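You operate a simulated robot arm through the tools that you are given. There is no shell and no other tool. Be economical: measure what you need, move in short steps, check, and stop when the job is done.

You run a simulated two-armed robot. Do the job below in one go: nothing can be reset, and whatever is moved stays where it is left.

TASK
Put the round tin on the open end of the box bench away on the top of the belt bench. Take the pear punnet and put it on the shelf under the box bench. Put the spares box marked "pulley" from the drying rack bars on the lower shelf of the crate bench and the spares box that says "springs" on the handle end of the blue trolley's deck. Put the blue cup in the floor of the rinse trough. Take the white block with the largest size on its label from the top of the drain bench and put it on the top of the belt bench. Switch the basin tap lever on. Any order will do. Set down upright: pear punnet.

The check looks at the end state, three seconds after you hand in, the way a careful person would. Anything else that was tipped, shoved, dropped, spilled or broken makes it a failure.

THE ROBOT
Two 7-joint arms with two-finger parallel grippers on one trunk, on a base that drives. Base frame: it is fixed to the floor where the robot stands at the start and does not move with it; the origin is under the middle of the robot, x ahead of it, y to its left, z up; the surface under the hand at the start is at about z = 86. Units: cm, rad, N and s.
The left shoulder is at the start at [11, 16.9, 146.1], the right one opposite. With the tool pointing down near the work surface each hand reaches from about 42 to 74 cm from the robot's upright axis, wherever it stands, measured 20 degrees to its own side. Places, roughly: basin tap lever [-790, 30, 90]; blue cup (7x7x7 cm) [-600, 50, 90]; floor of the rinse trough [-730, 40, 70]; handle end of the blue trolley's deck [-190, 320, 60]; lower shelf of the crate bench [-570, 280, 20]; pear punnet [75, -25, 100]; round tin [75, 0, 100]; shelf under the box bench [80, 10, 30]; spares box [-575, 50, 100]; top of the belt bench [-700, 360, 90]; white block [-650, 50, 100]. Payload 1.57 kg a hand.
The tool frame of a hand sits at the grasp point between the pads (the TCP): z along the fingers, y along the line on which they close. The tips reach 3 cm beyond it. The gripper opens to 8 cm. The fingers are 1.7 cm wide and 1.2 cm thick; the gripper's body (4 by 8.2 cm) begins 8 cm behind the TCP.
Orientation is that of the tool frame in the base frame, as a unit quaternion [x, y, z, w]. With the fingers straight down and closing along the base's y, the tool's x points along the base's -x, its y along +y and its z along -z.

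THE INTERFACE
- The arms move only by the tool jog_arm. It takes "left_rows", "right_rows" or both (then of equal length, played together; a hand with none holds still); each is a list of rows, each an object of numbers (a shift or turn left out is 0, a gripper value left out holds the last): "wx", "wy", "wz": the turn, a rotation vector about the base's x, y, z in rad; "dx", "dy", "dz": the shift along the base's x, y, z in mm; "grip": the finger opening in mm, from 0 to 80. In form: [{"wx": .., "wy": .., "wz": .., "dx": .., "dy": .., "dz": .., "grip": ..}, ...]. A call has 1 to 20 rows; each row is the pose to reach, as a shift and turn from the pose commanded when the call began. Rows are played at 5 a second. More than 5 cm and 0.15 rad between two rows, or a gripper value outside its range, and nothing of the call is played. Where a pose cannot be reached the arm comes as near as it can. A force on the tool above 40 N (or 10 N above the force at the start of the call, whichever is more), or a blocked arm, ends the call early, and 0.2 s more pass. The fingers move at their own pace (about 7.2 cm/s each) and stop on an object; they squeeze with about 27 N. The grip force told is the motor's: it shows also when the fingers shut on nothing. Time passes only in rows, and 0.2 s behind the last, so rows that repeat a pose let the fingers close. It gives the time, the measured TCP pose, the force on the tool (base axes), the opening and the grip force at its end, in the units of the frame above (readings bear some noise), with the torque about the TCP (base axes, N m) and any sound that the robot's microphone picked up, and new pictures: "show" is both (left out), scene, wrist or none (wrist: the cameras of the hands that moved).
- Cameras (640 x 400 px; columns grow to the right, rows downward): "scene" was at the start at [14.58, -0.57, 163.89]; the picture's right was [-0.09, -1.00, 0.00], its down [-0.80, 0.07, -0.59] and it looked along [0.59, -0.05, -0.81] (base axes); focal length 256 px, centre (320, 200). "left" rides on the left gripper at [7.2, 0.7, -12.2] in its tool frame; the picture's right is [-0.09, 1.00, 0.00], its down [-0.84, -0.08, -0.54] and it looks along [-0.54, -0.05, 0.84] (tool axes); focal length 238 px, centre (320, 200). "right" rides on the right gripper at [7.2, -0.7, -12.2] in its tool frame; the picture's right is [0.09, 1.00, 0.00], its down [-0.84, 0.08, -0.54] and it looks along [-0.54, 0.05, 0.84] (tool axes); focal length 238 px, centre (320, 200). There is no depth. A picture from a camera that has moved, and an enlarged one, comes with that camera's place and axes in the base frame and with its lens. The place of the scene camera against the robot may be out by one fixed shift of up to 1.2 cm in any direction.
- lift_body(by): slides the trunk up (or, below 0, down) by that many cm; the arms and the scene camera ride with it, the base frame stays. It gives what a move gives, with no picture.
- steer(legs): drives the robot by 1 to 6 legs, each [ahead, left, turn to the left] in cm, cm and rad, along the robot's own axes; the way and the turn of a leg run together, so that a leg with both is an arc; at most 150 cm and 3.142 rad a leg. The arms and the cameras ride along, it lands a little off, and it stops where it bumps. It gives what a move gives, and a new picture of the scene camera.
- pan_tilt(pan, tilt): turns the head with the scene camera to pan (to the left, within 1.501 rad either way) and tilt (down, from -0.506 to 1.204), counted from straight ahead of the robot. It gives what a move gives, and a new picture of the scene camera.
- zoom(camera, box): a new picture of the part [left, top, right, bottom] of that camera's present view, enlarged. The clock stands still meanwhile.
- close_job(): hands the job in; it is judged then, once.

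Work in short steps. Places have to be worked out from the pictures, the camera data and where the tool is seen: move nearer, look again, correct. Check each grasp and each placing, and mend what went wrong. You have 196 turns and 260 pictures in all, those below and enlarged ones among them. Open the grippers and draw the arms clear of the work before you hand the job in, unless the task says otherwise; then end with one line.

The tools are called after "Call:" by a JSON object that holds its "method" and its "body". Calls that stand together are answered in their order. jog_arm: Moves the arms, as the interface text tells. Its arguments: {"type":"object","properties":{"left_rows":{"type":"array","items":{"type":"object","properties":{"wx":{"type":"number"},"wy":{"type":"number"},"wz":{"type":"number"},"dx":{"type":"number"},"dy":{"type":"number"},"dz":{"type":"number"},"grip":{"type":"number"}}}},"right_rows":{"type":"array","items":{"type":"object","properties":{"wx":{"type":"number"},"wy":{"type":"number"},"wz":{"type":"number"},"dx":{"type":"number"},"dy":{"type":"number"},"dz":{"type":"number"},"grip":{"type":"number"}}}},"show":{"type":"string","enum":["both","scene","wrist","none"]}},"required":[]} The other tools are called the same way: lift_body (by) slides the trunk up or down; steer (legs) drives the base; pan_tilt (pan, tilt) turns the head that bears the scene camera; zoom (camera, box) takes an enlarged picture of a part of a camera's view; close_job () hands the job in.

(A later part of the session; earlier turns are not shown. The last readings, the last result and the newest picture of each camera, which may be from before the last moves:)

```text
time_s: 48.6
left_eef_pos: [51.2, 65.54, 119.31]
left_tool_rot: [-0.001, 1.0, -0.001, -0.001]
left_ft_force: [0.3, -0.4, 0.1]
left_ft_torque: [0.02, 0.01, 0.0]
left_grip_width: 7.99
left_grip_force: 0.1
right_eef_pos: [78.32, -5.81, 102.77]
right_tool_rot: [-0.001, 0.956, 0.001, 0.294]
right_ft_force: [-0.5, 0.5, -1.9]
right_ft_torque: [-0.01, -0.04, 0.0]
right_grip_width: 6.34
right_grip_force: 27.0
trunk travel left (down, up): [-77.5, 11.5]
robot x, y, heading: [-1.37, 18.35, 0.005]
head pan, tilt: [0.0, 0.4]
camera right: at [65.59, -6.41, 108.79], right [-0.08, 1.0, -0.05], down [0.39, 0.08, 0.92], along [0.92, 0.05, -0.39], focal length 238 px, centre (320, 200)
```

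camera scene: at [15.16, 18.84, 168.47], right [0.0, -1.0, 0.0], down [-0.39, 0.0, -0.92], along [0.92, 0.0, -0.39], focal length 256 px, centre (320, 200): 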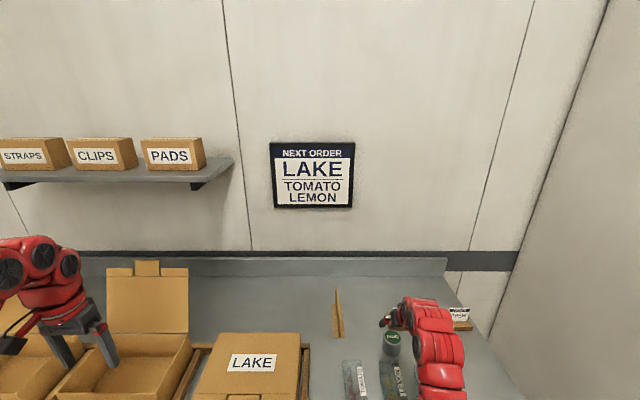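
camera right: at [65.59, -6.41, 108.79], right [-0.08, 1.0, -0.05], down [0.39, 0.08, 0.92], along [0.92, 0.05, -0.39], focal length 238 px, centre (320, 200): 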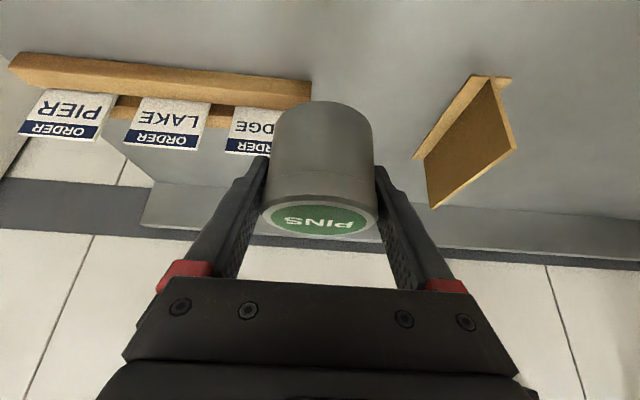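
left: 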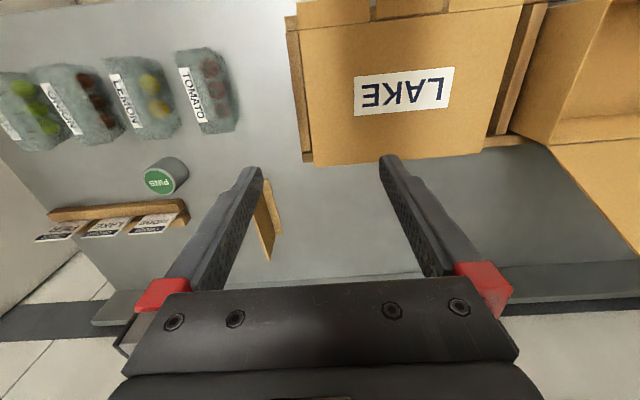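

I have the tin. I'll back away from the bench, shift left for room, draw the hand in a little and turn round to see the other side.

Call:
{"method": "steer", "body": {"legs": [[-50, 0, 0], [0, 40, 0]]}}

Call:
{"method": "jog_arm", "body": {"right_rows": [{"dx": -40, "dz": 30}, {"dx": -80, "dz": 60}, {"dx": -120, "dz": 90}, {"dx": -150, "dz": 110}], "show": "none"}}

Call:
{"method": "steer", "body": {"legs": [[0, 0, 3.14]]}}

```text
time_s: 53.6
left_eef_pos: [1.33, 105.6, 119.41]
left_tool_rot: [-0.002, 1.0, 0.0, -0.001]
left_ft_force: [0.1, 0.3, -0.4]
left_ft_torque: [0.0, 0.02, 0.02]
left_grip_width: 8.01
left_grip_force: 0.2
right_eef_pos: [28.63, 34.52, 102.7]
right_tool_rot: [-0.001, 0.955, 0.001, 0.296]
right_ft_force: [0.0, 0.6, -1.6]
right_ft_torque: [-0.01, -0.02, 0.0]
right_grip_width: 6.38
right_grip_force: 26.7
trunk travel left (down, up): [-77.5, 11.5]
robot x, y, heading: [-50.98, 58.97, 0.003]
head pan, tilt: [0.0, 0.4]
camera scene: at [-34.57, 58.88, 168.45], right [0.0, -1.0, 0.0], down [-0.39, 0.0, -0.92], along [0.92, 0.0, -0.39], focal length 256 px, centre (320, 200)
```

scene: 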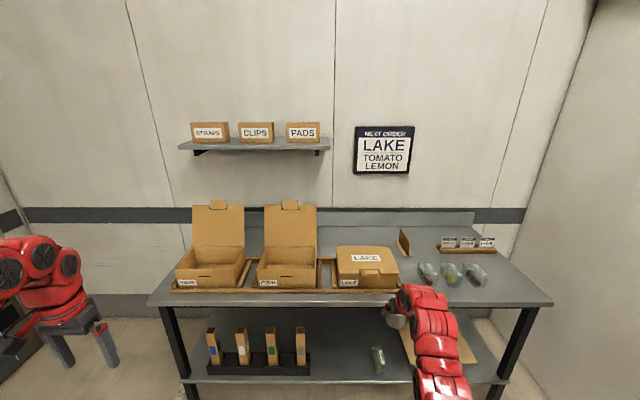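

```text
time_s: 54.6
left_eef_pos: [1.27, 105.36, 119.48]
left_tool_rot: [-0.002, 1.0, 0.0, 0.0]
left_ft_force: [-0.5, -0.4, 0.9]
left_ft_torque: [0.02, -0.05, -0.03]
left_grip_width: 8.02
left_grip_force: 0.0
right_eef_pos: [13.31, 34.06, 113.64]
right_tool_rot: [0.0, 0.955, 0.0, 0.295]
right_ft_force: [0.2, 0.1, -1.1]
right_ft_torque: [0.03, -0.04, 0.0]
right_grip_width: 6.36
right_grip_force: 27.2
trunk travel left (down, up): [-77.5, 11.5]
robot x, y, heading: [-51.13, 58.89, 0.005]
head pan, tilt: [0.0, 0.4]
```

```text
time_s: 62.4
left_eef_pos: [-103.26, 11.49, 119.33]
left_tool_rot: [1.0, 0.005, 0.001, -0.001]
left_ft_force: [0.4, 0.0, 0.1]
left_ft_torque: [-0.01, 0.03, -0.03]
left_grip_width: 8.03
left_grip_force: 0.1
right_eef_pos: [-115.82, 82.6, 113.64]
right_tool_rot: [0.955, 0.005, -0.296, 0.001]
right_ft_force: [-0.1, -0.1, -2.6]
right_ft_torque: [0.0, 0.01, 0.0]
right_grip_width: 6.33
right_grip_force: 26.9
trunk travel left (down, up): [-77.5, 11.5]
robot x, y, heading: [-51.11, 59.24, -3.13]
head pan, tilt: [0.0, 0.4]
camera scene: at [-69.21, 58.68, 168.45], right [-0.01, 1.0, 0.0], down [0.39, 0.0, -0.92], along [-0.92, -0.01, -0.39], focal length 256 px, centre (320, 200)
```

scene: 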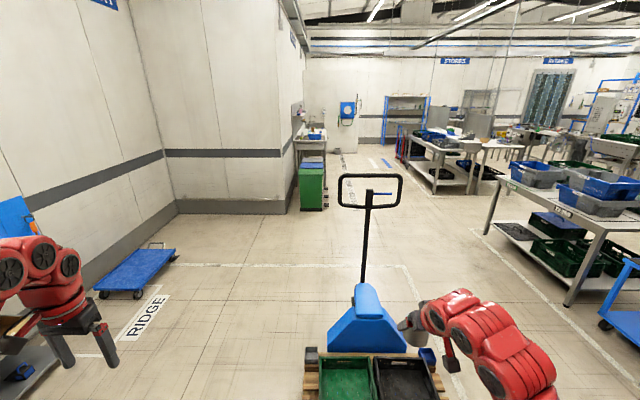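

Ahead, facing -x, there is a pallet truck, then an aisle with basins along the left wall and benches on the right. I'll look right before choosing a path.

Call:
{"method": "pan_tilt", "body": {"pan": -0.7, "tilt": 0.5}}

Call:
{"method": "pan_tilt", "body": {"pan": 0.0, "tilt": 0.9}}

```text
time_s: 63.4
left_eef_pos: [-103.25, 11.4, 119.35]
left_tool_rot: [1.0, 0.007, 0.001, -0.001]
left_ft_force: [-0.1, -0.2, 0.2]
left_ft_torque: [-0.04, -0.02, 0.02]
left_grip_width: 7.99
left_grip_force: 0.2
right_eef_pos: [-116.0, 82.79, 113.56]
right_tool_rot: [0.955, 0.005, -0.296, 0.002]
right_ft_force: [-0.9, -0.2, -1.7]
right_ft_torque: [0.02, 0.0, -0.01]
right_grip_width: 6.37
right_grip_force: 27.0
trunk travel left (down, up): [-77.5, 11.5]
robot x, y, heading: [-51.07, 58.36, -3.128]
head pan, tilt: [-0.7, 0.499]
camera scene: at [-66.98, 64.56, 167.54], right [0.64, 0.77, 0.0], down [0.37, -0.3, -0.88], along [-0.68, 0.56, -0.48], focal length 256 px, centre (320, 200)
```

scene: 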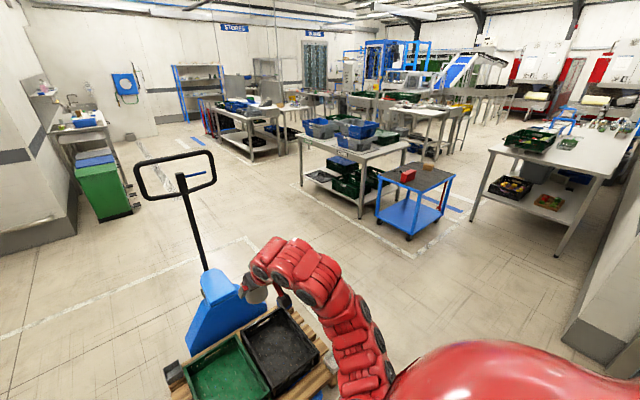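

```text
time_s: 64.5
left_eef_pos: [-103.32, 11.53, 119.26]
left_tool_rot: [1.0, 0.006, 0.001, -0.001]
left_ft_force: [-0.6, -0.8, 0.8]
left_ft_torque: [-0.03, 0.0, 0.03]
left_grip_width: 8.01
left_grip_force: 0.1
right_eef_pos: [-115.94, 82.83, 113.72]
right_tool_rot: [0.955, 0.005, -0.296, 0.002]
right_ft_force: [0.5, 0.2, -1.4]
right_ft_torque: [0.03, 0.0, -0.03]
right_grip_width: 6.35
right_grip_force: 27.1
trunk travel left (down, up): [-77.5, 11.5]
robot x, y, heading: [-51.28, 58.51, -3.131]
head pan, tilt: [0.0, 0.901]
camera scene: at [-67.5, 58.71, 164.16], right [-0.01, 1.0, 0.0], down [0.78, 0.01, -0.62], along [-0.62, -0.01, -0.78], focal length 256 px, centre (320, 200)
```

scene: 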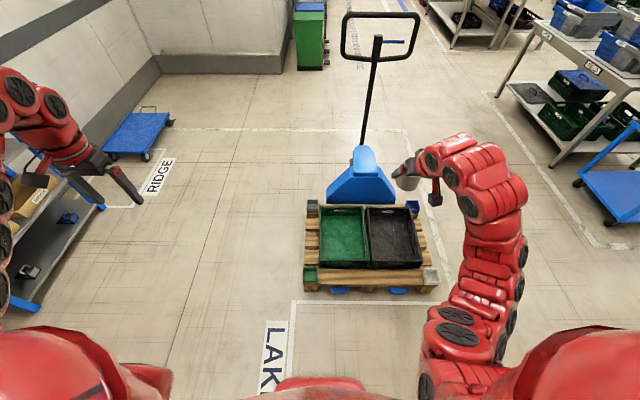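

The pallet truck spans about y 49–131, and the space at y of about 180 is clear. I'll sidestep right and then drive down the aisle.

Call:
{"method": "steer", "body": {"legs": [[0, -120, 0], [130, 0, 0], [130, 0, 0]]}}

Call:
{"method": "pan_tilt", "body": {"pan": 0.0, "tilt": 0.4}}

```text
time_s: 82.8
left_eef_pos: [-364.28, 128.95, 119.37]
left_tool_rot: [1.0, 0.007, 0.001, -0.001]
left_ft_force: [0.3, 0.4, 0.1]
left_ft_torque: [-0.04, 0.01, 0.02]
left_grip_width: 8.01
left_grip_force: 0.1
right_eef_pos: [-377.11, 200.33, 113.64]
right_tool_rot: [0.955, 0.006, -0.295, 0.002]
right_ft_force: [-1.3, -0.7, -2.1]
right_ft_torque: [0.01, 0.0, 0.01]
right_grip_width: 6.31
right_grip_force: 27.1
trunk travel left (down, up): [-77.5, 11.5]
robot x, y, heading: [-312.3, 176.16, -3.13]
head pan, tilt: [0.0, 0.901]
camera scene: at [-328.53, 176.34, 164.15], right [-0.01, 1.0, 0.0], down [0.78, 0.01, -0.62], along [-0.62, -0.01, -0.78], focal length 256 px, centre (320, 200)
```

scene: 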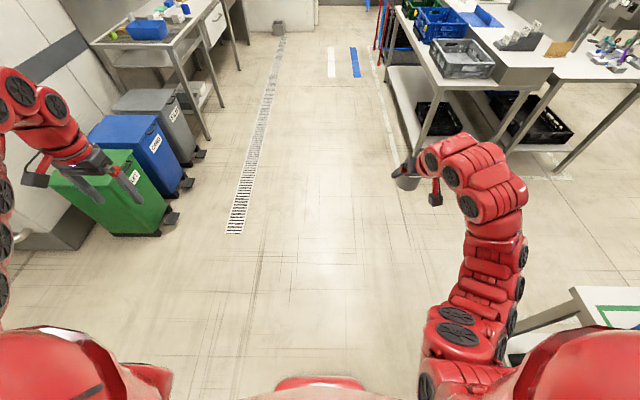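

```text
time_s: 83.8
left_eef_pos: [-364.07, 129.02, 119.25]
left_tool_rot: [1.0, 0.007, 0.002, -0.001]
left_ft_force: [-0.8, -0.2, -0.8]
left_ft_torque: [0.03, -0.01, 0.0]
left_grip_width: 7.99
left_grip_force: 0.0
right_eef_pos: [-377.06, 200.3, 113.6]
right_tool_rot: [0.955, 0.006, -0.295, 0.002]
right_ft_force: [0.5, 0.9, -2.0]
right_ft_torque: [0.02, -0.02, -0.04]
right_grip_width: 6.32
right_grip_force: 26.6
trunk travel left (down, up): [-77.5, 11.5]
robot x, y, heading: [-312.19, 176.47, -3.128]
head pan, tilt: [0.0, 0.4]
camera scene: at [-330.24, 176.32, 168.45], right [-0.01, 1.0, 0.0], down [0.39, 0.01, -0.92], along [-0.92, -0.01, -0.39], focal length 256 px, centre (320, 200)
```

scene: 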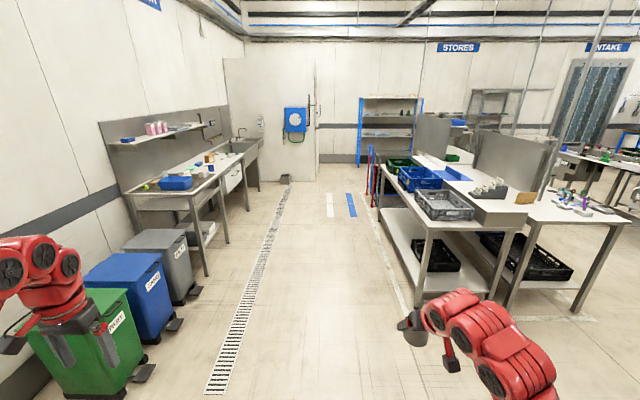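

The drain bench and basin line the left wall, with the bench front at y of about 63. The crate bench is on the right. I'll drive to x of about -600 and turn left to face the drain bench.

Call:
{"method": "steer", "body": {"legs": [[145, 0, 0], [140, 0, 0], [0, 0, 1.56]]}}

```text
time_s: 101.4
left_eef_pos: [-550.05, 116.47, 119.34]
left_tool_rot: [0.703, 0.711, 0.001, -0.001]
left_ft_force: [1.1, 1.0, -0.5]
left_ft_torque: [0.03, -0.02, -0.03]
left_grip_width: 7.98
left_grip_force: 0.0
right_eef_pos: [-621.04, 103.75, 113.63]
right_tool_rot: [0.672, 0.68, -0.207, 0.21]
right_ft_force: [0.3, 0.1, -2.3]
right_ft_torque: [0.0, 0.0, 0.02]
right_grip_width: 6.33
right_grip_force: 27.3
trunk travel left (down, up): [-77.5, 11.5]
robot x, y, heading: [-597.43, 168.57, -1.555]
head pan, tilt: [0.0, 0.4]
camera scene: at [-597.86, 151.31, 168.45], right [-1.0, -0.01, 0.0], down [0.0, 0.39, -0.92], along [0.01, -0.92, -0.39], focal length 256 px, centre (320, 200)
```

scene: 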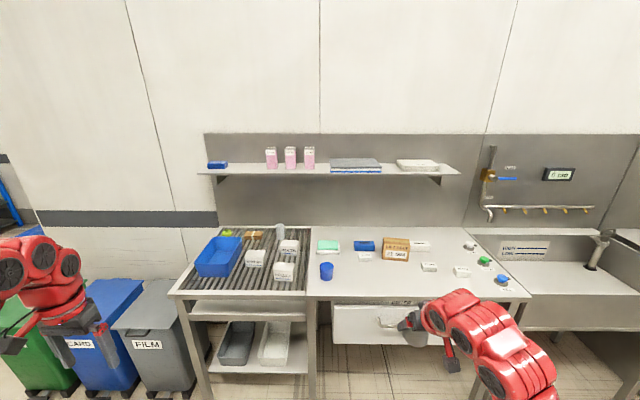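

Good view. I'll zoom in on the rack, the bench top and the trough.

Call:
{"method": "zoom", "body": {"camera": "scene", "box": [180, 220, 330, 310]}}

Call:
{"method": "zoom", "body": {"camera": "scene", "box": [310, 225, 530, 305]}}

Call:
{"method": "zoom", "body": {"camera": "scene", "box": [450, 130, 640, 320]}}

```text
4.27 times, centred on (255, 265) of scene
camera zoom: at [-597.86, 151.31, 168.45], right [-1.0, -0.01, 0.0], down [0.0, 0.39, -0.92], along [0.01, -0.92, -0.39], focal length 1094 px, centre (597, -77)
```

zoom: 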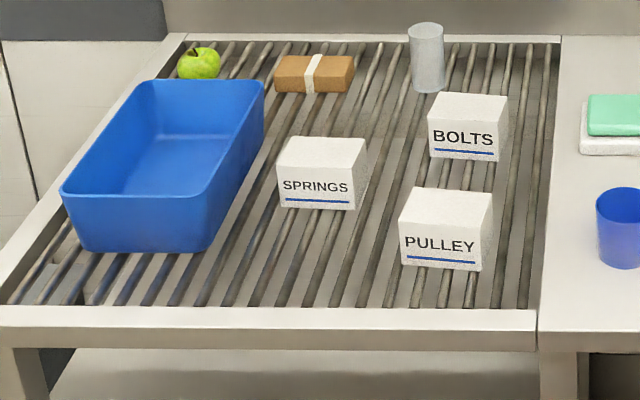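

```text
2.91 times, centred on (420, 265) of scene
camera zoom: at [-597.86, 151.31, 168.45], right [-1.0, -0.01, 0.0], down [0.0, 0.39, -0.92], along [0.01, -0.92, -0.39], focal length 746 px, centre (29, 11)
```

zoom: 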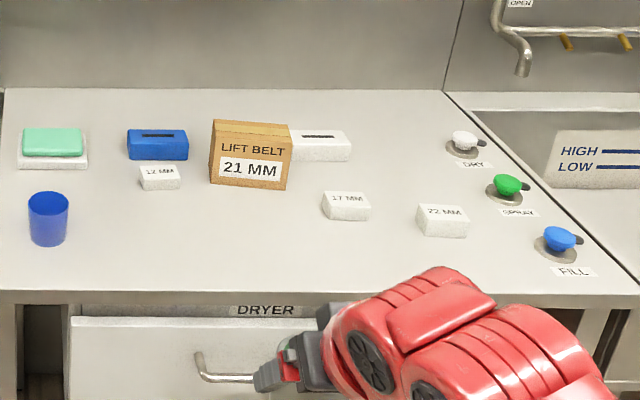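

```text
2.11 times, centred on (545, 225) of scene
camera zoom: at [-597.86, 151.31, 168.45], right [-1.0, -0.01, 0.0], down [0.0, 0.39, -0.92], along [0.01, -0.92, -0.39], focal length 540 px, centre (-154, 147)
```

zoom: 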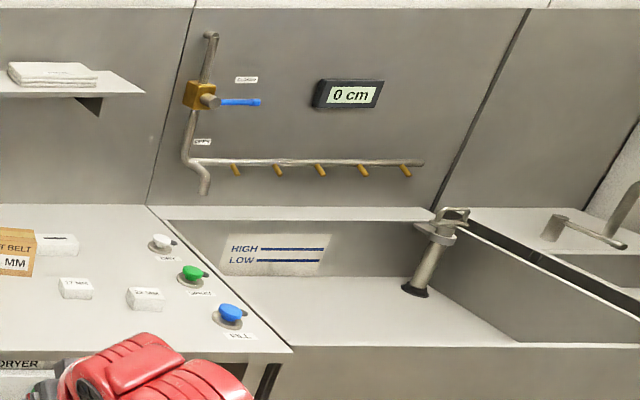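

I count three white blocks: 12, 17 and (I think) 22 MM. The blue cup is near (-599.5, 52.5). I'll bring the left hand in, pull up so it is above the cup, and look from the wrist.

Call:
{"method": "jog_arm", "body": {"left_rows": [{"dx": -45, "dy": -10}, {"dx": -90, "dy": -20}, {"dx": -135, "dy": -30}, {"dx": -180, "dy": -40}, {"dx": -225, "dy": -50}, {"dx": -260, "dy": -60}, {"dx": -260, "dy": -60}], "show": "none"}}

Call:
{"method": "steer", "body": {"legs": [[0, -21, 0], [52, 0, -0.016]]}}

Call:
{"method": "zoom", "body": {"camera": "left", "box": [0, 0, 640, 400]}}

```text
time_s: 103.0
left_eef_pos: [-575.55, 106.89, 119.38]
left_tool_rot: [0.703, 0.711, 0.002, -0.004]
left_ft_force: [-1.2, 0.4, 0.0]
left_ft_torque: [0.0, -0.02, 0.0]
left_grip_width: 8.0
left_grip_force: 0.1
left hand out of reach, approached as far as the arm can: row 1, 2, 3, 4, 5, 6, 7
right_eef_pos: [-621.15, 103.55, 113.54]
right_tool_rot: [0.672, 0.679, -0.208, 0.21]
right_ft_force: [-0.6, -0.2, -1.8]
right_ft_torque: [-0.02, -0.02, 0.02]
right_grip_width: 6.33
right_grip_force: 26.9
trunk travel left (down, up): [-77.5, 11.5]
robot x, y, heading: [-597.28, 168.29, -1.554]
head pan, tilt: [0.0, 0.4]
```

```text
time_s: 107.2
left_eef_pos: [-597.13, 54.41, 119.36]
left_tool_rot: [0.708, 0.706, 0.0, -0.005]
left_ft_force: [-0.5, -0.5, -1.0]
left_ft_torque: [0.04, -0.03, 0.01]
left_grip_width: 7.98
left_grip_force: 0.0
right_eef_pos: [-642.88, 51.92, 113.62]
right_tool_rot: [0.677, 0.674, -0.209, 0.209]
right_ft_force: [-0.1, 0.6, -1.5]
right_ft_torque: [-0.02, 0.0, 0.01]
right_grip_width: 6.33
right_grip_force: 26.8
trunk travel left (down, up): [-77.5, 11.5]
robot x, y, heading: [-617.92, 116.29, -1.573]
head pan, tilt: [0.0, 0.4]
camera scene: at [-618.88, 99.14, 168.46], right [-1.0, 0.0, 0.0], down [0.0, 0.39, -0.92], along [0.0, -0.92, -0.39], focal length 256 px, centre (320, 200)
```

scene: 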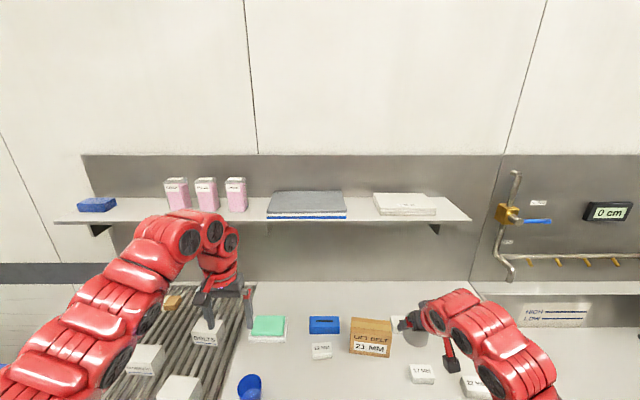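

```text
1.00 times, centred on (320, 200) of left (not enlarged: the box is as wide or as high as the picture)
camera zoom: at [-596.31, 61.52, 131.58], right [1.0, -0.1, -0.01], down [-0.08, -0.84, 0.54], along [-0.06, -0.53, -0.84], focal length 238 px, centre (320, 200)
```

zoom: 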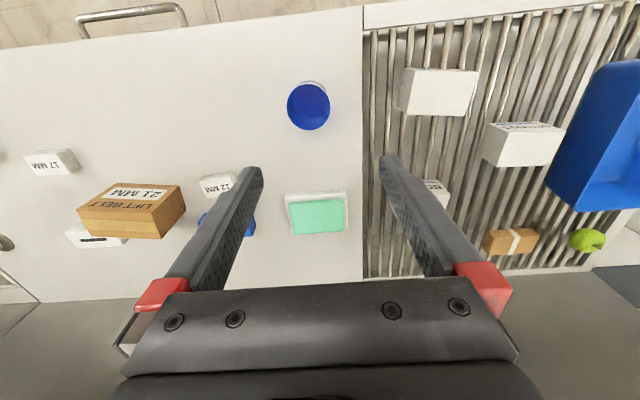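

The cup rim centre works out at (-599.0, 54.4), about 6.5–7 cm across. I'll lower to just above it and re-centre.

Call:
{"method": "jog_arm", "body": {"left_rows": [{"dx": -10, "dz": -40}, {"dx": -19, "dz": -80}, {"dx": -19, "dz": -120}, {"dx": -19, "dz": -145}, {"dx": -19, "dz": -145}], "show": "wrist"}}

```text
time_s: 108.4
left_eef_pos: [-596.98, 54.27, 119.5]
left_tool_rot: [0.708, 0.706, 0.0, -0.004]
left_ft_force: [0.1, -0.1, -0.2]
left_ft_torque: [-0.02, -0.01, -0.01]
left_grip_width: 8.02
left_grip_force: 0.0
left hand out of reach, approached as far as the arm can: row 1, 2, 3, 4, 5
right_eef_pos: [-642.92, 51.79, 113.56]
right_tool_rot: [0.677, 0.674, -0.21, 0.208]
right_ft_force: [0.2, 0.2, -0.9]
right_ft_torque: [0.02, 0.04, 0.01]
right_grip_width: 6.35
right_grip_force: 26.6
trunk travel left (down, up): [-77.5, 11.5]
robot x, y, heading: [-617.95, 116.61, -1.577]
head pan, tilt: [0.0, 0.4]
camera left: at [-596.31, 61.46, 131.55], right [1.0, -0.1, -0.01], down [-0.08, -0.84, 0.54], along [-0.06, -0.53, -0.84], focal length 238 px, centre (320, 200)
```

left: 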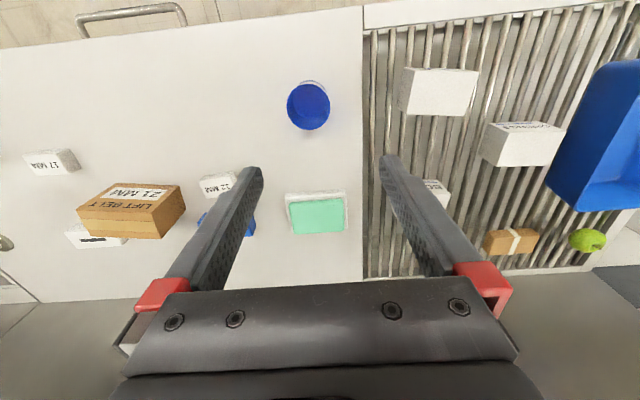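

The left arm didn't move, so it seems stuck near a joint limit. I'll try reaching outward (away from the body) to free it.

Call:
{"method": "jog_arm", "body": {"left_rows": [{"dy": -20}, {"dy": -50}, {"dy": -80}, {"dy": -80, "dz": -20}], "show": "none"}}

```text
time_s: 109.4
left_eef_pos: [-596.88, 46.4, 117.31]
left_tool_rot: [0.708, 0.706, 0.001, -0.005]
left_ft_force: [0.5, 1.0, -0.4]
left_ft_torque: [0.01, 0.03, -0.01]
left_grip_width: 8.02
left_grip_force: 0.1
right_eef_pos: [-642.72, 51.84, 113.63]
right_tool_rot: [0.677, 0.674, -0.21, 0.208]
right_ft_force: [1.0, -1.5, -1.1]
right_ft_torque: [-0.01, 0.0, -0.02]
right_grip_width: 6.34
right_grip_force: 27.3
trunk travel left (down, up): [-77.5, 11.5]
robot x, y, heading: [-618.12, 115.94, -1.579]
head pan, tilt: [0.0, 0.4]
```

It moves again. I'll go lower first, then come back over the cup.

Call:
{"method": "jog_arm", "body": {"left_rows": [{"dx": -10, "dz": -40}, {"dx": -21, "dz": -80}, {"dx": -21, "dz": -110}, {"dx": -21, "dy": 40, "dz": -115}, {"dx": -21, "dy": 80, "dz": -115}, {"dx": -21, "dy": 80, "dz": -115}], "show": "wrist"}}

```text
time_s: 110.8
left_eef_pos: [-599.07, 51.73, 105.71]
left_tool_rot: [0.708, 0.706, 0.0, -0.005]
left_ft_force: [-0.1, -0.4, -0.2]
left_ft_torque: [0.0, 0.01, 0.0]
left_grip_width: 8.01
left_grip_force: 0.1
left hand out of reach, approached as far as the arm can: row 5, 6
right_eef_pos: [-642.86, 51.66, 113.65]
right_tool_rot: [0.678, 0.674, -0.209, 0.208]
right_ft_force: [0.4, 0.2, -0.6]
right_ft_torque: [-0.01, 0.0, -0.01]
right_grip_width: 6.36
right_grip_force: 26.8
trunk travel left (down, up): [-77.5, 11.5]
robot x, y, heading: [-618.2, 116.5, -1.575]
head pan, tilt: [0.0, 0.4]
camera left: at [-598.33, 58.82, 118.01], right [1.0, -0.1, -0.01], down [-0.08, -0.84, 0.53], along [-0.06, -0.53, -0.85], focal length 238 px, centre (320, 200)
```

left: 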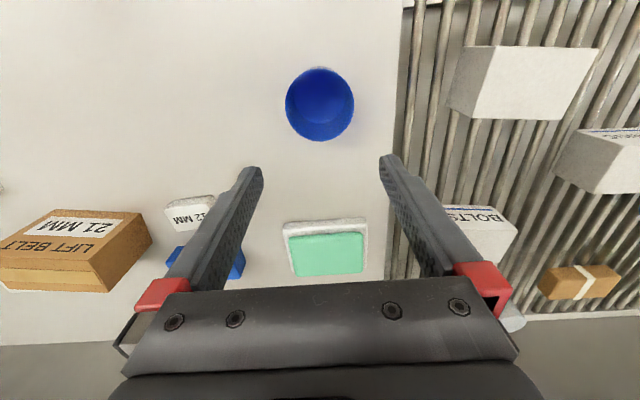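

The cup centre is confirmed at (-599.0, 54.4) and is about 6.9 cm wide. I'll back the base 6 cm so the hand can work there, then adjust.

Call:
{"method": "steer", "body": {"legs": [[-6, 0, 0]]}}

Call:
{"method": "jog_arm", "body": {"left_rows": [{"dy": -15, "dz": 0}, {"dy": -30, "dz": 0}, {"dy": -30, "dz": -20}, {"dy": -30, "dz": -20}], "show": "wrist"}}

```text
time_s: 111.8
left_eef_pos: [-599.01, 57.38, 105.67]
left_tool_rot: [0.708, 0.706, 0.003, -0.007]
left_ft_force: [-0.7, -1.0, 0.0]
left_ft_torque: [0.01, 0.0, 0.02]
left_grip_width: 8.01
left_grip_force: 0.1
right_eef_pos: [-642.89, 57.66, 113.51]
right_tool_rot: [0.677, 0.674, -0.209, 0.209]
right_ft_force: [0.6, -0.3, -1.9]
right_ft_torque: [0.0, -0.04, 0.03]
right_grip_width: 6.35
right_grip_force: 26.9
trunk travel left (down, up): [-77.5, 11.5]
robot x, y, heading: [-618.22, 122.56, -1.57]
head pan, tilt: [0.0, 0.4]
camera scene: at [-618.89, 104.67, 168.4], right [-1.0, 0.0, 0.0], down [0.0, 0.39, -0.92], along [0.0, -0.92, -0.39], focal length 256 px, centre (320, 200)
```

scene: 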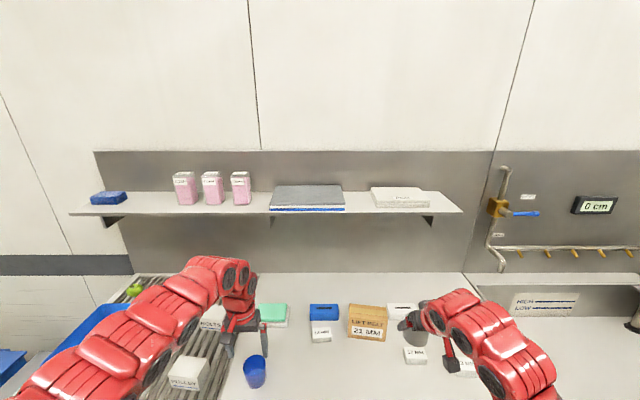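

```text
time_s: 112.8
left_eef_pos: [-599.09, 54.61, 103.77]
left_tool_rot: [0.708, 0.706, 0.002, -0.005]
left_ft_force: [-0.7, 0.0, -0.3]
left_ft_torque: [-0.01, -0.01, -0.03]
left_grip_width: 7.98
left_grip_force: 0.0
right_eef_pos: [-642.89, 57.65, 113.6]
right_tool_rot: [0.678, 0.673, -0.21, 0.208]
right_ft_force: [0.1, 0.7, -2.1]
right_ft_torque: [-0.01, 0.01, 0.01]
right_grip_width: 6.33
right_grip_force: 26.6
trunk travel left (down, up): [-77.5, 11.5]
robot x, y, heading: [-617.89, 122.37, -1.573]
head pan, tilt: [0.0, 0.4]
camera left: at [-598.32, 61.76, 115.99], right [1.0, -0.1, -0.01], down [-0.08, -0.84, 0.53], along [-0.06, -0.53, -0.85], focal length 238 px, centre (320, 200)
```

left: 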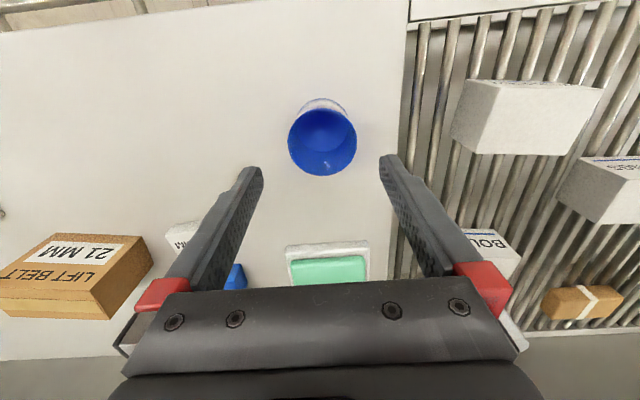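

Aligned. I'll descend over the cup and close.

Call:
{"method": "jog_arm", "body": {"left_rows": [{"dx": 1, "dy": -4, "dz": -40}, {"dx": 1, "dy": -4, "dz": -80}, {"dx": 1, "dy": -4, "dz": -110}, {"dx": 1, "dy": -4, "dz": -130}, {"dx": 1, "dy": -4, "dz": -130}], "show": "wrist"}}

Call:
{"method": "jog_arm", "body": {"left_rows": [{"grip": 60}, {"grip": 60}, {"grip": 60}], "show": "none"}}

```text
time_s: 114.0
left_eef_pos: [-598.84, 54.19, 91.11]
left_tool_rot: [0.709, 0.705, 0.001, -0.002]
left_ft_force: [2.1, -0.8, 14.7]
left_ft_torque: [-0.12, -0.66, -0.19]
left_grip_width: 8.0
left_grip_force: 0.1
right_eef_pos: [-642.87, 57.89, 113.8]
right_tool_rot: [0.677, 0.673, -0.211, 0.21]
right_ft_force: [0.0, 0.4, -1.1]
right_ft_torque: [0.01, 0.02, -0.02]
right_grip_width: 6.35
right_grip_force: 26.8
trunk travel left (down, up): [-77.5, 11.5]
robot x, y, heading: [-618.03, 121.77, -1.574]
head pan, tilt: [0.0, 0.4]
camera left: at [-598.15, 61.53, 103.23], right [1.0, -0.1, 0.0], down [-0.08, -0.84, 0.54], along [-0.06, -0.54, -0.84], focal length 238 px, centre (320, 200)
```

left: 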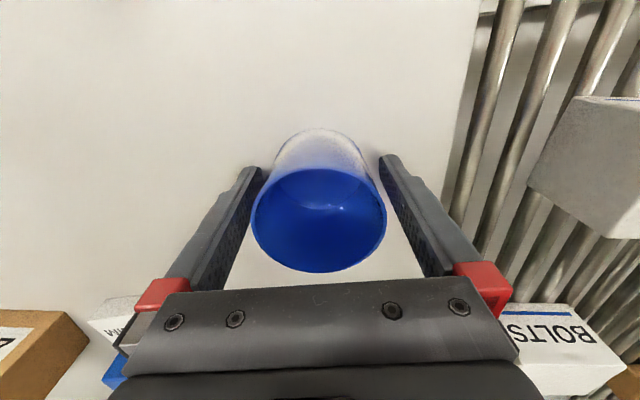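

```text
time_s: 114.8
left_eef_pos: [-598.72, 54.36, 90.95]
left_tool_rot: [0.708, 0.706, 0.0, -0.004]
left_ft_force: [15.4, -6.4, 22.8]
left_ft_torque: [-0.37, -1.43, -0.12]
left_grip_width: 7.41
left_grip_force: 8.0
right_eef_pos: [-642.78, 57.86, 113.9]
right_tool_rot: [0.677, 0.674, -0.211, 0.208]
right_ft_force: [0.3, 0.4, -1.2]
right_ft_torque: [-0.01, -0.01, -0.01]
right_grip_width: 6.35
right_grip_force: 27.2
trunk travel left (down, up): [-77.5, 11.5]
robot x, y, heading: [-617.83, 122.15, -1.577]
head pan, tilt: [0.0, 0.4]
```

The tips touched the bench (top at about z 88), which is dragging on the fingers. I'll raise 8 mm and let them close fully.

Call:
{"method": "jog_arm", "body": {"left_rows": [{"dz": 8, "grip": 72}, {"dz": 10, "grip": 72}, {"dz": 10, "grip": 60}, {"dz": 10, "grip": 60}, {"dz": 10, "grip": 60}], "show": "wrist"}}

```text
time_s: 116.0
left_eef_pos: [-598.94, 54.44, 91.85]
left_tool_rot: [0.708, 0.706, 0.001, -0.006]
left_ft_force: [0.0, -0.8, 0.4]
left_ft_torque: [-0.01, -0.02, 0.0]
left_grip_width: 6.29
left_grip_force: 27.4
right_eef_pos: [-642.74, 57.7, 113.78]
right_tool_rot: [0.677, 0.674, -0.21, 0.209]
right_ft_force: [0.3, -0.1, -2.2]
right_ft_torque: [0.01, -0.04, -0.01]
right_grip_width: 6.33
right_grip_force: 27.2
trunk travel left (down, up): [-77.5, 11.5]
robot x, y, heading: [-617.62, 122.17, -1.575]
head pan, tilt: [0.0, 0.4]
camera left: at [-598.14, 61.44, 104.1], right [1.0, -0.1, -0.01], down [-0.08, -0.84, 0.53], along [-0.06, -0.53, -0.85], focal length 238 px, centre (320, 200)
```

left: 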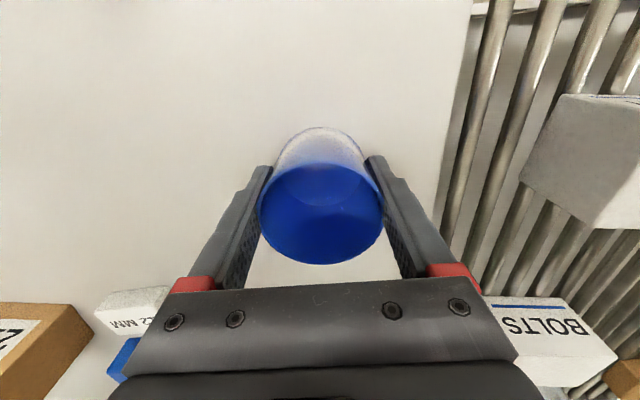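

The cup is gripped. I'll raise the trunk to lift it, back off a little and slide right to face the trough.

Call:
{"method": "lift_body", "body": {"by": 11}}

Call:
{"method": "steer", "body": {"legs": [[-35, 0, 0], [0, -105, 0]]}}

Call:
{"method": "pan_tilt", "body": {"pan": 0.0, "tilt": 0.75}}

```text
time_s: 117.4
left_eef_pos: [-598.96, 54.23, 102.77]
left_tool_rot: [0.708, 0.706, 0.001, -0.006]
left_ft_force: [-0.1, 0.0, -0.8]
left_ft_torque: [-0.02, 0.03, -0.01]
left_grip_width: 6.27
left_grip_force: 26.4
right_eef_pos: [-642.82, 57.73, 124.66]
right_tool_rot: [0.677, 0.674, -0.209, 0.209]
right_ft_force: [0.0, 0.8, -2.1]
right_ft_torque: [0.0, -0.04, -0.03]
right_grip_width: 6.33
right_grip_force: 26.9
trunk travel left (down, up): [-88.5, 0.5]
robot x, y, heading: [-618.13, 122.58, -1.575]
head pan, tilt: [0.0, 0.4]
```

```text
time_s: 124.7
left_eef_pos: [-704.2, 89.46, 102.87]
left_tool_rot: [0.708, 0.706, 0.001, -0.005]
left_ft_force: [0.7, -1.2, -0.3]
left_ft_torque: [0.02, 0.03, -0.02]
left_grip_width: 6.22
left_grip_force: 27.3
right_eef_pos: [-748.06, 92.94, 124.67]
right_tool_rot: [0.677, 0.674, -0.21, 0.208]
right_ft_force: [-0.3, -0.5, -1.5]
right_ft_torque: [0.0, 0.02, 0.0]
right_grip_width: 6.33
right_grip_force: 27.4
trunk travel left (down, up): [-88.5, 0.5]
robot x, y, heading: [-723.26, 157.2, -1.575]
head pan, tilt: [0.0, 0.4]
camera scene: at [-724.09, 140.18, 179.45], right [-1.0, 0.0, 0.0], down [0.0, 0.39, -0.92], along [0.0, -0.92, -0.39], focal length 256 px, centre (320, 200)
```

scene: 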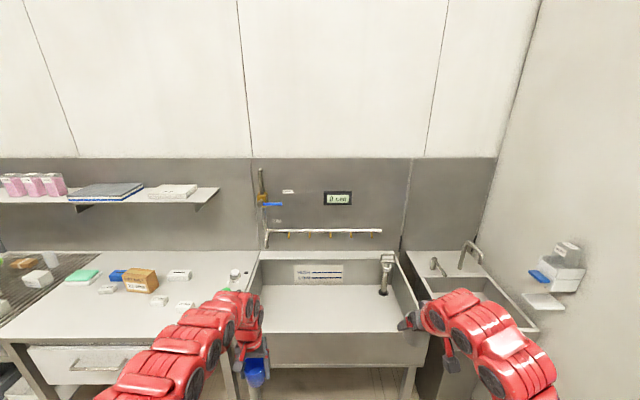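

```text
time_s: 125.5
left_eef_pos: [-704.11, 89.53, 102.83]
left_tool_rot: [0.709, 0.705, 0.002, -0.006]
left_ft_force: [0.7, -0.2, -0.2]
left_ft_torque: [-0.02, 0.02, 0.0]
left_grip_width: 6.22
left_grip_force: 27.0
right_eef_pos: [-748.17, 93.02, 124.58]
right_tool_rot: [0.677, 0.674, -0.21, 0.209]
right_ft_force: [-0.1, -0.2, -1.2]
right_ft_torque: [0.0, -0.02, -0.01]
right_grip_width: 6.36
right_grip_force: 27.0
trunk travel left (down, up): [-88.5, 0.5]
robot x, y, heading: [-723.29, 157.67, -1.573]
head pan, tilt: [0.0, 0.75]
camera scene: at [-724.16, 141.16, 176.35], right [-1.0, 0.0, 0.0], down [0.0, 0.68, -0.73], along [0.0, -0.73, -0.68], focal length 256 px, centre (320, 200)
```

scene: 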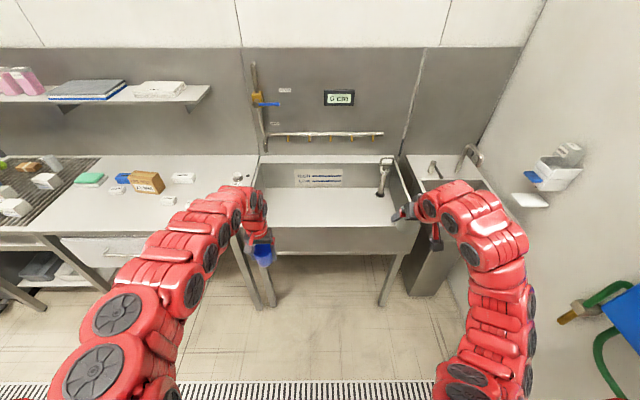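

The trough spans about x -698 to -769 and y 14 to 64, with a standpipe near (-761, 23). I'll bring the cup over the trough's middle-left.

Call:
{"method": "steer", "body": {"legs": [[0, -18, 0], [43, 0, 0]]}}

Call:
{"method": "zoom", "body": {"camera": "left", "box": [0, 0, 640, 400]}}

```text
time_s: 129.3
left_eef_pos: [-722.74, 46.96, 103.0]
left_tool_rot: [0.709, 0.705, 0.002, -0.004]
left_ft_force: [-0.6, -0.1, 0.1]
left_ft_torque: [-0.01, 0.02, 0.01]
left_grip_width: 6.21
left_grip_force: 26.8
right_eef_pos: [-766.5, 50.47, 124.81]
right_tool_rot: [0.678, 0.673, -0.211, 0.208]
right_ft_force: [-0.1, -0.2, -0.9]
right_ft_torque: [0.02, 0.03, -0.03]
right_grip_width: 6.35
right_grip_force: 26.4
trunk travel left (down, up): [-88.5, 0.5]
robot x, y, heading: [-741.46, 115.06, -1.579]
head pan, tilt: [0.0, 0.75]
camera scene: at [-742.5, 98.7, 176.36], right [-1.0, 0.01, 0.0], down [0.0, 0.68, -0.73], along [0.0, -0.73, -0.68], focal length 256 px, centre (320, 200)
```

scene: 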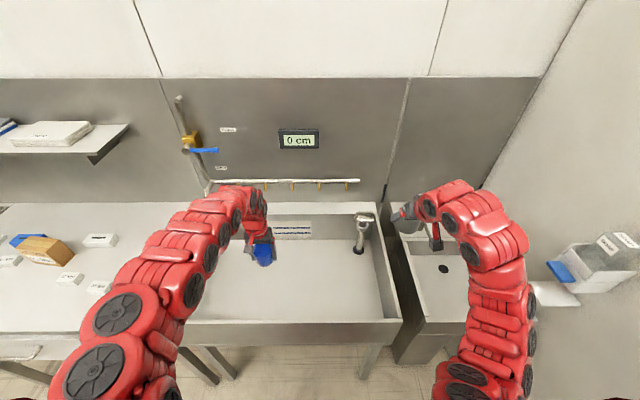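

```text
1.00 times, centred on (320, 200) of left (not enlarged: the box is as wide or as high as the picture)
camera zoom: at [-721.88, 54.07, 115.15], right [1.0, -0.1, -0.01], down [-0.08, -0.84, 0.54], along [-0.06, -0.53, -0.84], focal length 238 px, centre (320, 200)
```

zoom: 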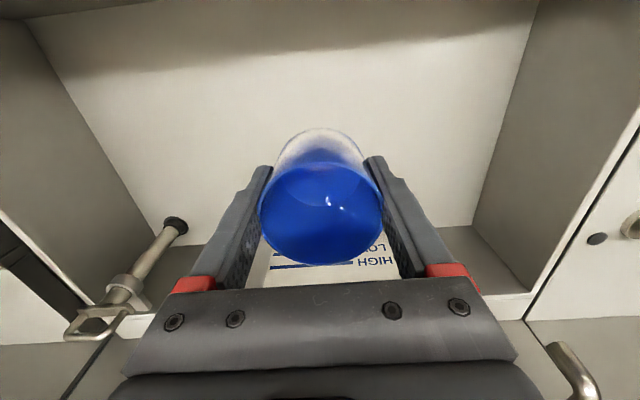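

The cup is over open trough floor. I'll lower the trunk 15 cm, then ease the hand down until it touches.

Call:
{"method": "lift_body", "body": {"by": -15}}

Call:
{"method": "jog_arm", "body": {"left_rows": [{"dz": -40}, {"dz": -75}, {"dz": -100}, {"dz": -110}, {"dz": -116}, {"dz": -122}, {"dz": -128}, {"dz": -134}, {"dz": -140}, {"dz": -146}, {"dz": -152}, {"dz": -158}], "show": "wrist"}}

```text
time_s: 131.0
left_eef_pos: [-722.64, 46.83, 87.89]
left_tool_rot: [0.709, 0.705, 0.002, -0.006]
left_ft_force: [-0.5, 0.2, -0.4]
left_ft_torque: [-0.03, -0.03, -0.01]
left_grip_width: 6.18
left_grip_force: 27.1
right_eef_pos: [-766.58, 50.45, 109.66]
right_tool_rot: [0.678, 0.673, -0.21, 0.208]
right_ft_force: [-0.2, 0.5, -2.0]
right_ft_torque: [-0.02, 0.0, 0.02]
right_grip_width: 6.35
right_grip_force: 27.2
trunk travel left (down, up): [-73.5, 15.5]
robot x, y, heading: [-741.7, 114.89, -1.58]
head pan, tilt: [0.0, 0.75]
```

```text
time_s: 133.6
left_eef_pos: [-722.88, 49.96, 74.47]
left_tool_rot: [0.709, 0.705, 0.001, -0.004]
left_ft_force: [-0.3, 0.4, -0.3]
left_ft_torque: [-0.01, 0.0, 0.04]
left_grip_width: 6.2
left_grip_force: 27.0
left hand out of reach, approached as far as the arm can: row 3, 4, 5, 6, 7, 8, 9, 10, 11, 12
right_eef_pos: [-766.48, 50.56, 109.59]
right_tool_rot: [0.678, 0.673, -0.211, 0.207]
right_ft_force: [0.9, 0.1, -0.9]
right_ft_torque: [0.0, 0.01, 0.03]
right_grip_width: 6.34
right_grip_force: 27.0
trunk travel left (down, up): [-73.5, 15.5]
robot x, y, heading: [-741.51, 114.98, -1.575]
head pan, tilt: [0.0, 0.75]
camera left: at [-722.08, 57.13, 86.76], right [1.0, -0.1, -0.01], down [-0.08, -0.84, 0.54], along [-0.06, -0.53, -0.84], focal length 238 px, centre (320, 200)
```

left: 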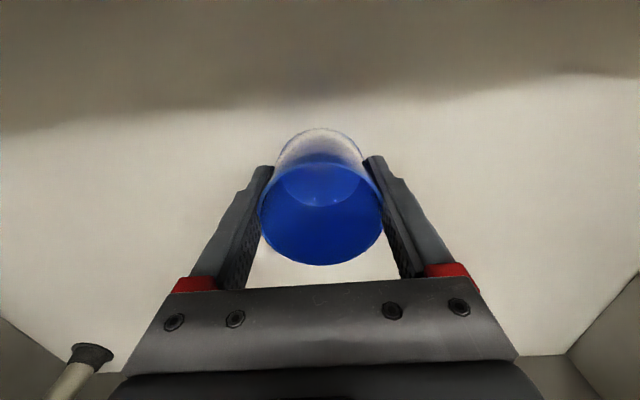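

It is at reach limit and hasn't touched. I'll raise the hand a bit and lower the trunk 8 cm more.

Call:
{"method": "jog_arm", "body": {"left_rows": [{"dz": 20}, {"dz": 50}, {"dz": 50}], "show": "none"}}

Call:
{"method": "lift_body", "body": {"by": -8}}

```text
time_s: 134.4
left_eef_pos: [-722.89, 49.87, 79.56]
left_tool_rot: [0.709, 0.705, 0.002, -0.005]
left_ft_force: [0.4, 0.0, -0.2]
left_ft_torque: [0.0, 0.02, 0.0]
left_grip_width: 6.17
left_grip_force: 27.0
right_eef_pos: [-766.54, 50.43, 109.62]
right_tool_rot: [0.678, 0.674, -0.209, 0.208]
right_ft_force: [-1.3, -0.1, -1.4]
right_ft_torque: [0.01, -0.03, -0.04]
right_grip_width: 6.33
right_grip_force: 27.0
trunk travel left (down, up): [-73.5, 15.5]
robot x, y, heading: [-741.43, 114.64, -1.575]
head pan, tilt: [0.0, 0.75]
```

```text
time_s: 135.6
left_eef_pos: [-723.05, 50.01, 71.66]
left_tool_rot: [0.71, 0.705, 0.001, -0.004]
left_ft_force: [0.2, 0.2, 16.4]
left_ft_torque: [-0.08, -0.07, 0.06]
left_grip_width: 6.2
left_grip_force: 27.4
right_eef_pos: [-766.67, 50.44, 101.74]
right_tool_rot: [0.678, 0.674, -0.209, 0.208]
right_ft_force: [0.3, -0.1, -2.0]
right_ft_torque: [0.01, -0.01, 0.0]
right_grip_width: 6.33
right_grip_force: 27.0
trunk travel left (down, up): [-65.5, 23.5]
robot x, y, heading: [-741.63, 114.86, -1.579]
head pan, tilt: [0.0, 0.75]
```

It has touched down (16 N at z 71.7). I'll ease up slightly, open, and withdraw upward.

Call:
{"method": "jog_arm", "body": {"left_rows": [{"dz": 2}, {"dz": 2, "grip": 72}, {"dz": 2, "grip": 80}, {"dz": 2, "grip": 80}], "show": "none"}}

Call:
{"method": "jog_arm", "body": {"left_rows": [{"dz": 20}, {"dz": 50}, {"dz": 90}, {"dz": 120}, {"dz": 150}, {"dz": 180}], "show": "wrist"}}

```text
time_s: 136.6
left_eef_pos: [-722.97, 49.89, 71.58]
left_tool_rot: [0.71, 0.704, 0.002, -0.005]
left_ft_force: [0.0, -0.5, -0.1]
left_ft_torque: [0.02, -0.01, 0.02]
left_grip_width: 7.99
left_grip_force: 0.1
right_eef_pos: [-766.65, 50.33, 101.72]
right_tool_rot: [0.677, 0.674, -0.209, 0.208]
right_ft_force: [0.9, 0.5, -2.0]
right_ft_torque: [0.03, 0.01, -0.02]
right_grip_width: 6.35
right_grip_force: 27.0
trunk travel left (down, up): [-65.5, 23.5]
robot x, y, heading: [-741.6, 114.81, -1.578]
head pan, tilt: [0.0, 0.75]
```

```text
time_s: 138.0
left_eef_pos: [-723.06, 50.11, 89.76]
left_tool_rot: [0.71, 0.704, 0.002, -0.005]
left_ft_force: [-0.6, -0.3, 0.5]
left_ft_torque: [0.02, -0.02, 0.01]
left_grip_width: 8.01
left_grip_force: 0.0
right_eef_pos: [-766.78, 50.35, 101.72]
right_tool_rot: [0.678, 0.673, -0.21, 0.208]
right_ft_force: [0.6, 0.0, -1.3]
right_ft_torque: [0.0, 0.01, 0.01]
right_grip_width: 6.35
right_grip_force: 27.0
trunk travel left (down, up): [-65.5, 23.5]
robot x, y, heading: [-741.68, 114.61, -1.581]
head pan, tilt: [0.0, 0.75]
camera left: at [-722.29, 57.18, 101.95], right [0.99, -0.1, -0.01], down [-0.08, -0.84, 0.53], along [-0.06, -0.53, -0.85], focal length 238 px, centre (320, 200)
```

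left: 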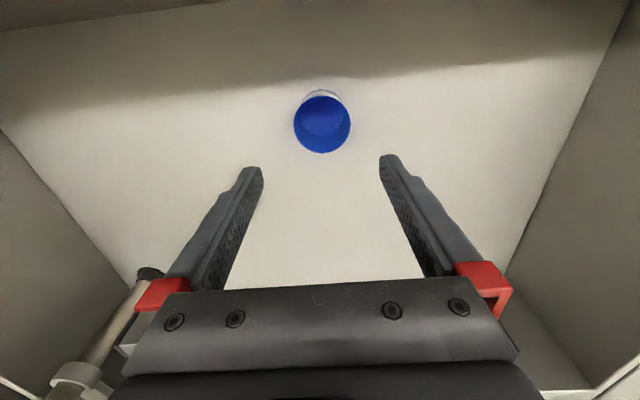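

The cup stands in the trough. I'll raise the trunk and look over at the basin and its tap.

Call:
{"method": "lift_body", "body": {"by": 22}}

Call:
{"method": "steer", "body": {"legs": [[-30, 0, 0], [0, -30, 0]]}}

Call:
{"method": "zoom", "body": {"camera": "scene", "box": [250, 100, 560, 300]}}

```text
time_s: 140.3
left_eef_pos: [-722.87, 49.93, 111.64]
left_tool_rot: [0.709, 0.705, 0.002, -0.006]
left_ft_force: [-0.2, 0.2, -0.2]
left_ft_torque: [0.01, 0.02, 0.0]
left_grip_width: 8.02
left_grip_force: 0.0
right_eef_pos: [-766.63, 50.4, 123.64]
right_tool_rot: [0.678, 0.673, -0.21, 0.207]
right_ft_force: [0.6, -0.4, -0.7]
right_ft_torque: [0.01, 0.02, 0.0]
right_grip_width: 6.31
right_grip_force: 26.4
trunk travel left (down, up): [-87.5, 1.5]
robot x, y, heading: [-741.51, 114.84, -1.578]
head pan, tilt: [0.0, 0.75]
```

```text
time_s: 144.0
left_eef_pos: [-751.13, 80.56, 111.73]
left_tool_rot: [0.709, 0.706, 0.001, -0.006]
left_ft_force: [0.6, -0.1, 0.9]
left_ft_torque: [0.01, 0.04, -0.03]
left_grip_width: 8.0
left_grip_force: 0.1
right_eef_pos: [-794.32, 80.77, 124.12]
right_tool_rot: [0.673, 0.677, -0.211, 0.209]
right_ft_force: [-0.8, -0.3, -2.6]
right_ft_torque: [0.03, -0.05, -0.02]
right_grip_width: 6.33
right_grip_force: 26.4
trunk travel left (down, up): [-87.5, 1.5]
robot x, y, heading: [-770.44, 145.19, -1.576]
head pan, tilt: [0.0, 0.75]
stopped in leg 2: the robot was blocked; the commanded pose is now the measured one
camera scene: at [-770.51, 129.17, 175.39], right [-1.0, 0.0, 0.0], down [0.0, 0.68, -0.73], along [-0.01, -0.73, -0.68], focal length 256 px, centre (320, 200)
```

scene: 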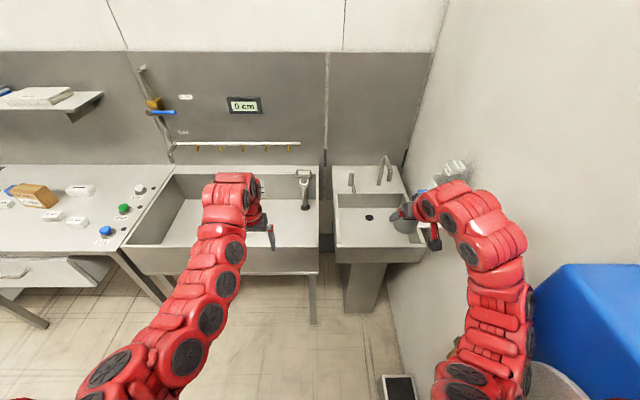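

```text
2.00 times, centred on (405, 200) of scene
camera zoom: at [-770.51, 129.17, 175.39], right [-1.0, 0.0, 0.0], down [0.0, 0.68, -0.73], along [-0.01, -0.73, -0.68], focal length 513 px, centre (150, 200)
```

zoom: 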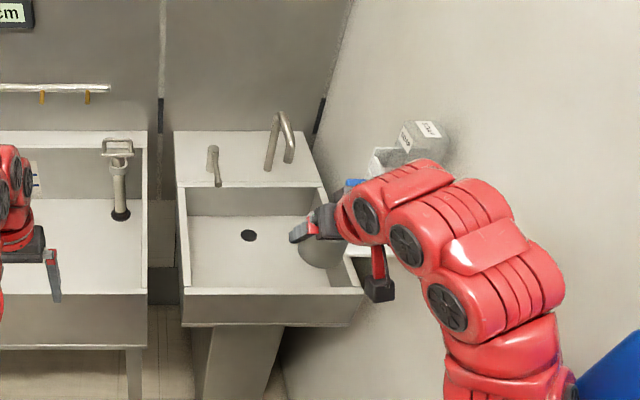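

The base was blocked on the right. Let me see what is there before doing anything else.

Call:
{"method": "pan_tilt", "body": {"pan": -0.8, "tilt": 1.1}}

```text
time_s: 145.2
left_eef_pos: [-751.11, 80.53, 111.51]
left_tool_rot: [0.708, 0.706, -0.001, -0.008]
left_ft_force: [0.6, 0.3, 0.2]
left_ft_torque: [0.0, 0.04, 0.0]
left_grip_width: 7.99
left_grip_force: 0.1
right_eef_pos: [-794.49, 80.75, 123.98]
right_tool_rot: [0.675, 0.676, -0.21, 0.207]
right_ft_force: [-0.7, -0.5, -1.8]
right_ft_torque: [0.01, -0.05, 0.01]
right_grip_width: 6.36
right_grip_force: 26.5
trunk travel left (down, up): [-87.5, 1.5]
robot x, y, heading: [-770.62, 145.24, -1.578]
head pan, tilt: [-0.799, 1.1]
camera scene: at [-774.93, 132.99, 172.82], right [-0.69, 0.72, 0.0], down [0.64, 0.62, -0.46], along [-0.33, -0.32, -0.89], focal length 256 px, centre (320, 200)
```

scene: 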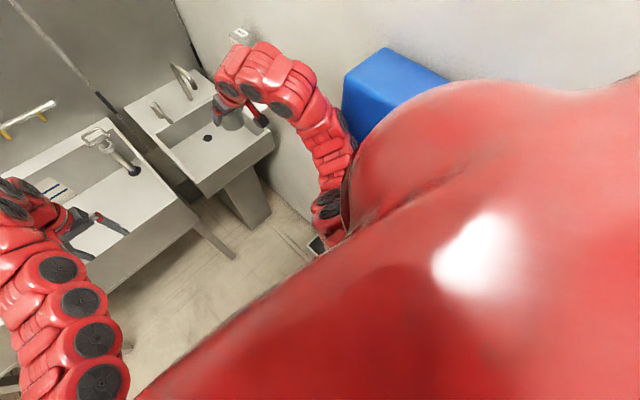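

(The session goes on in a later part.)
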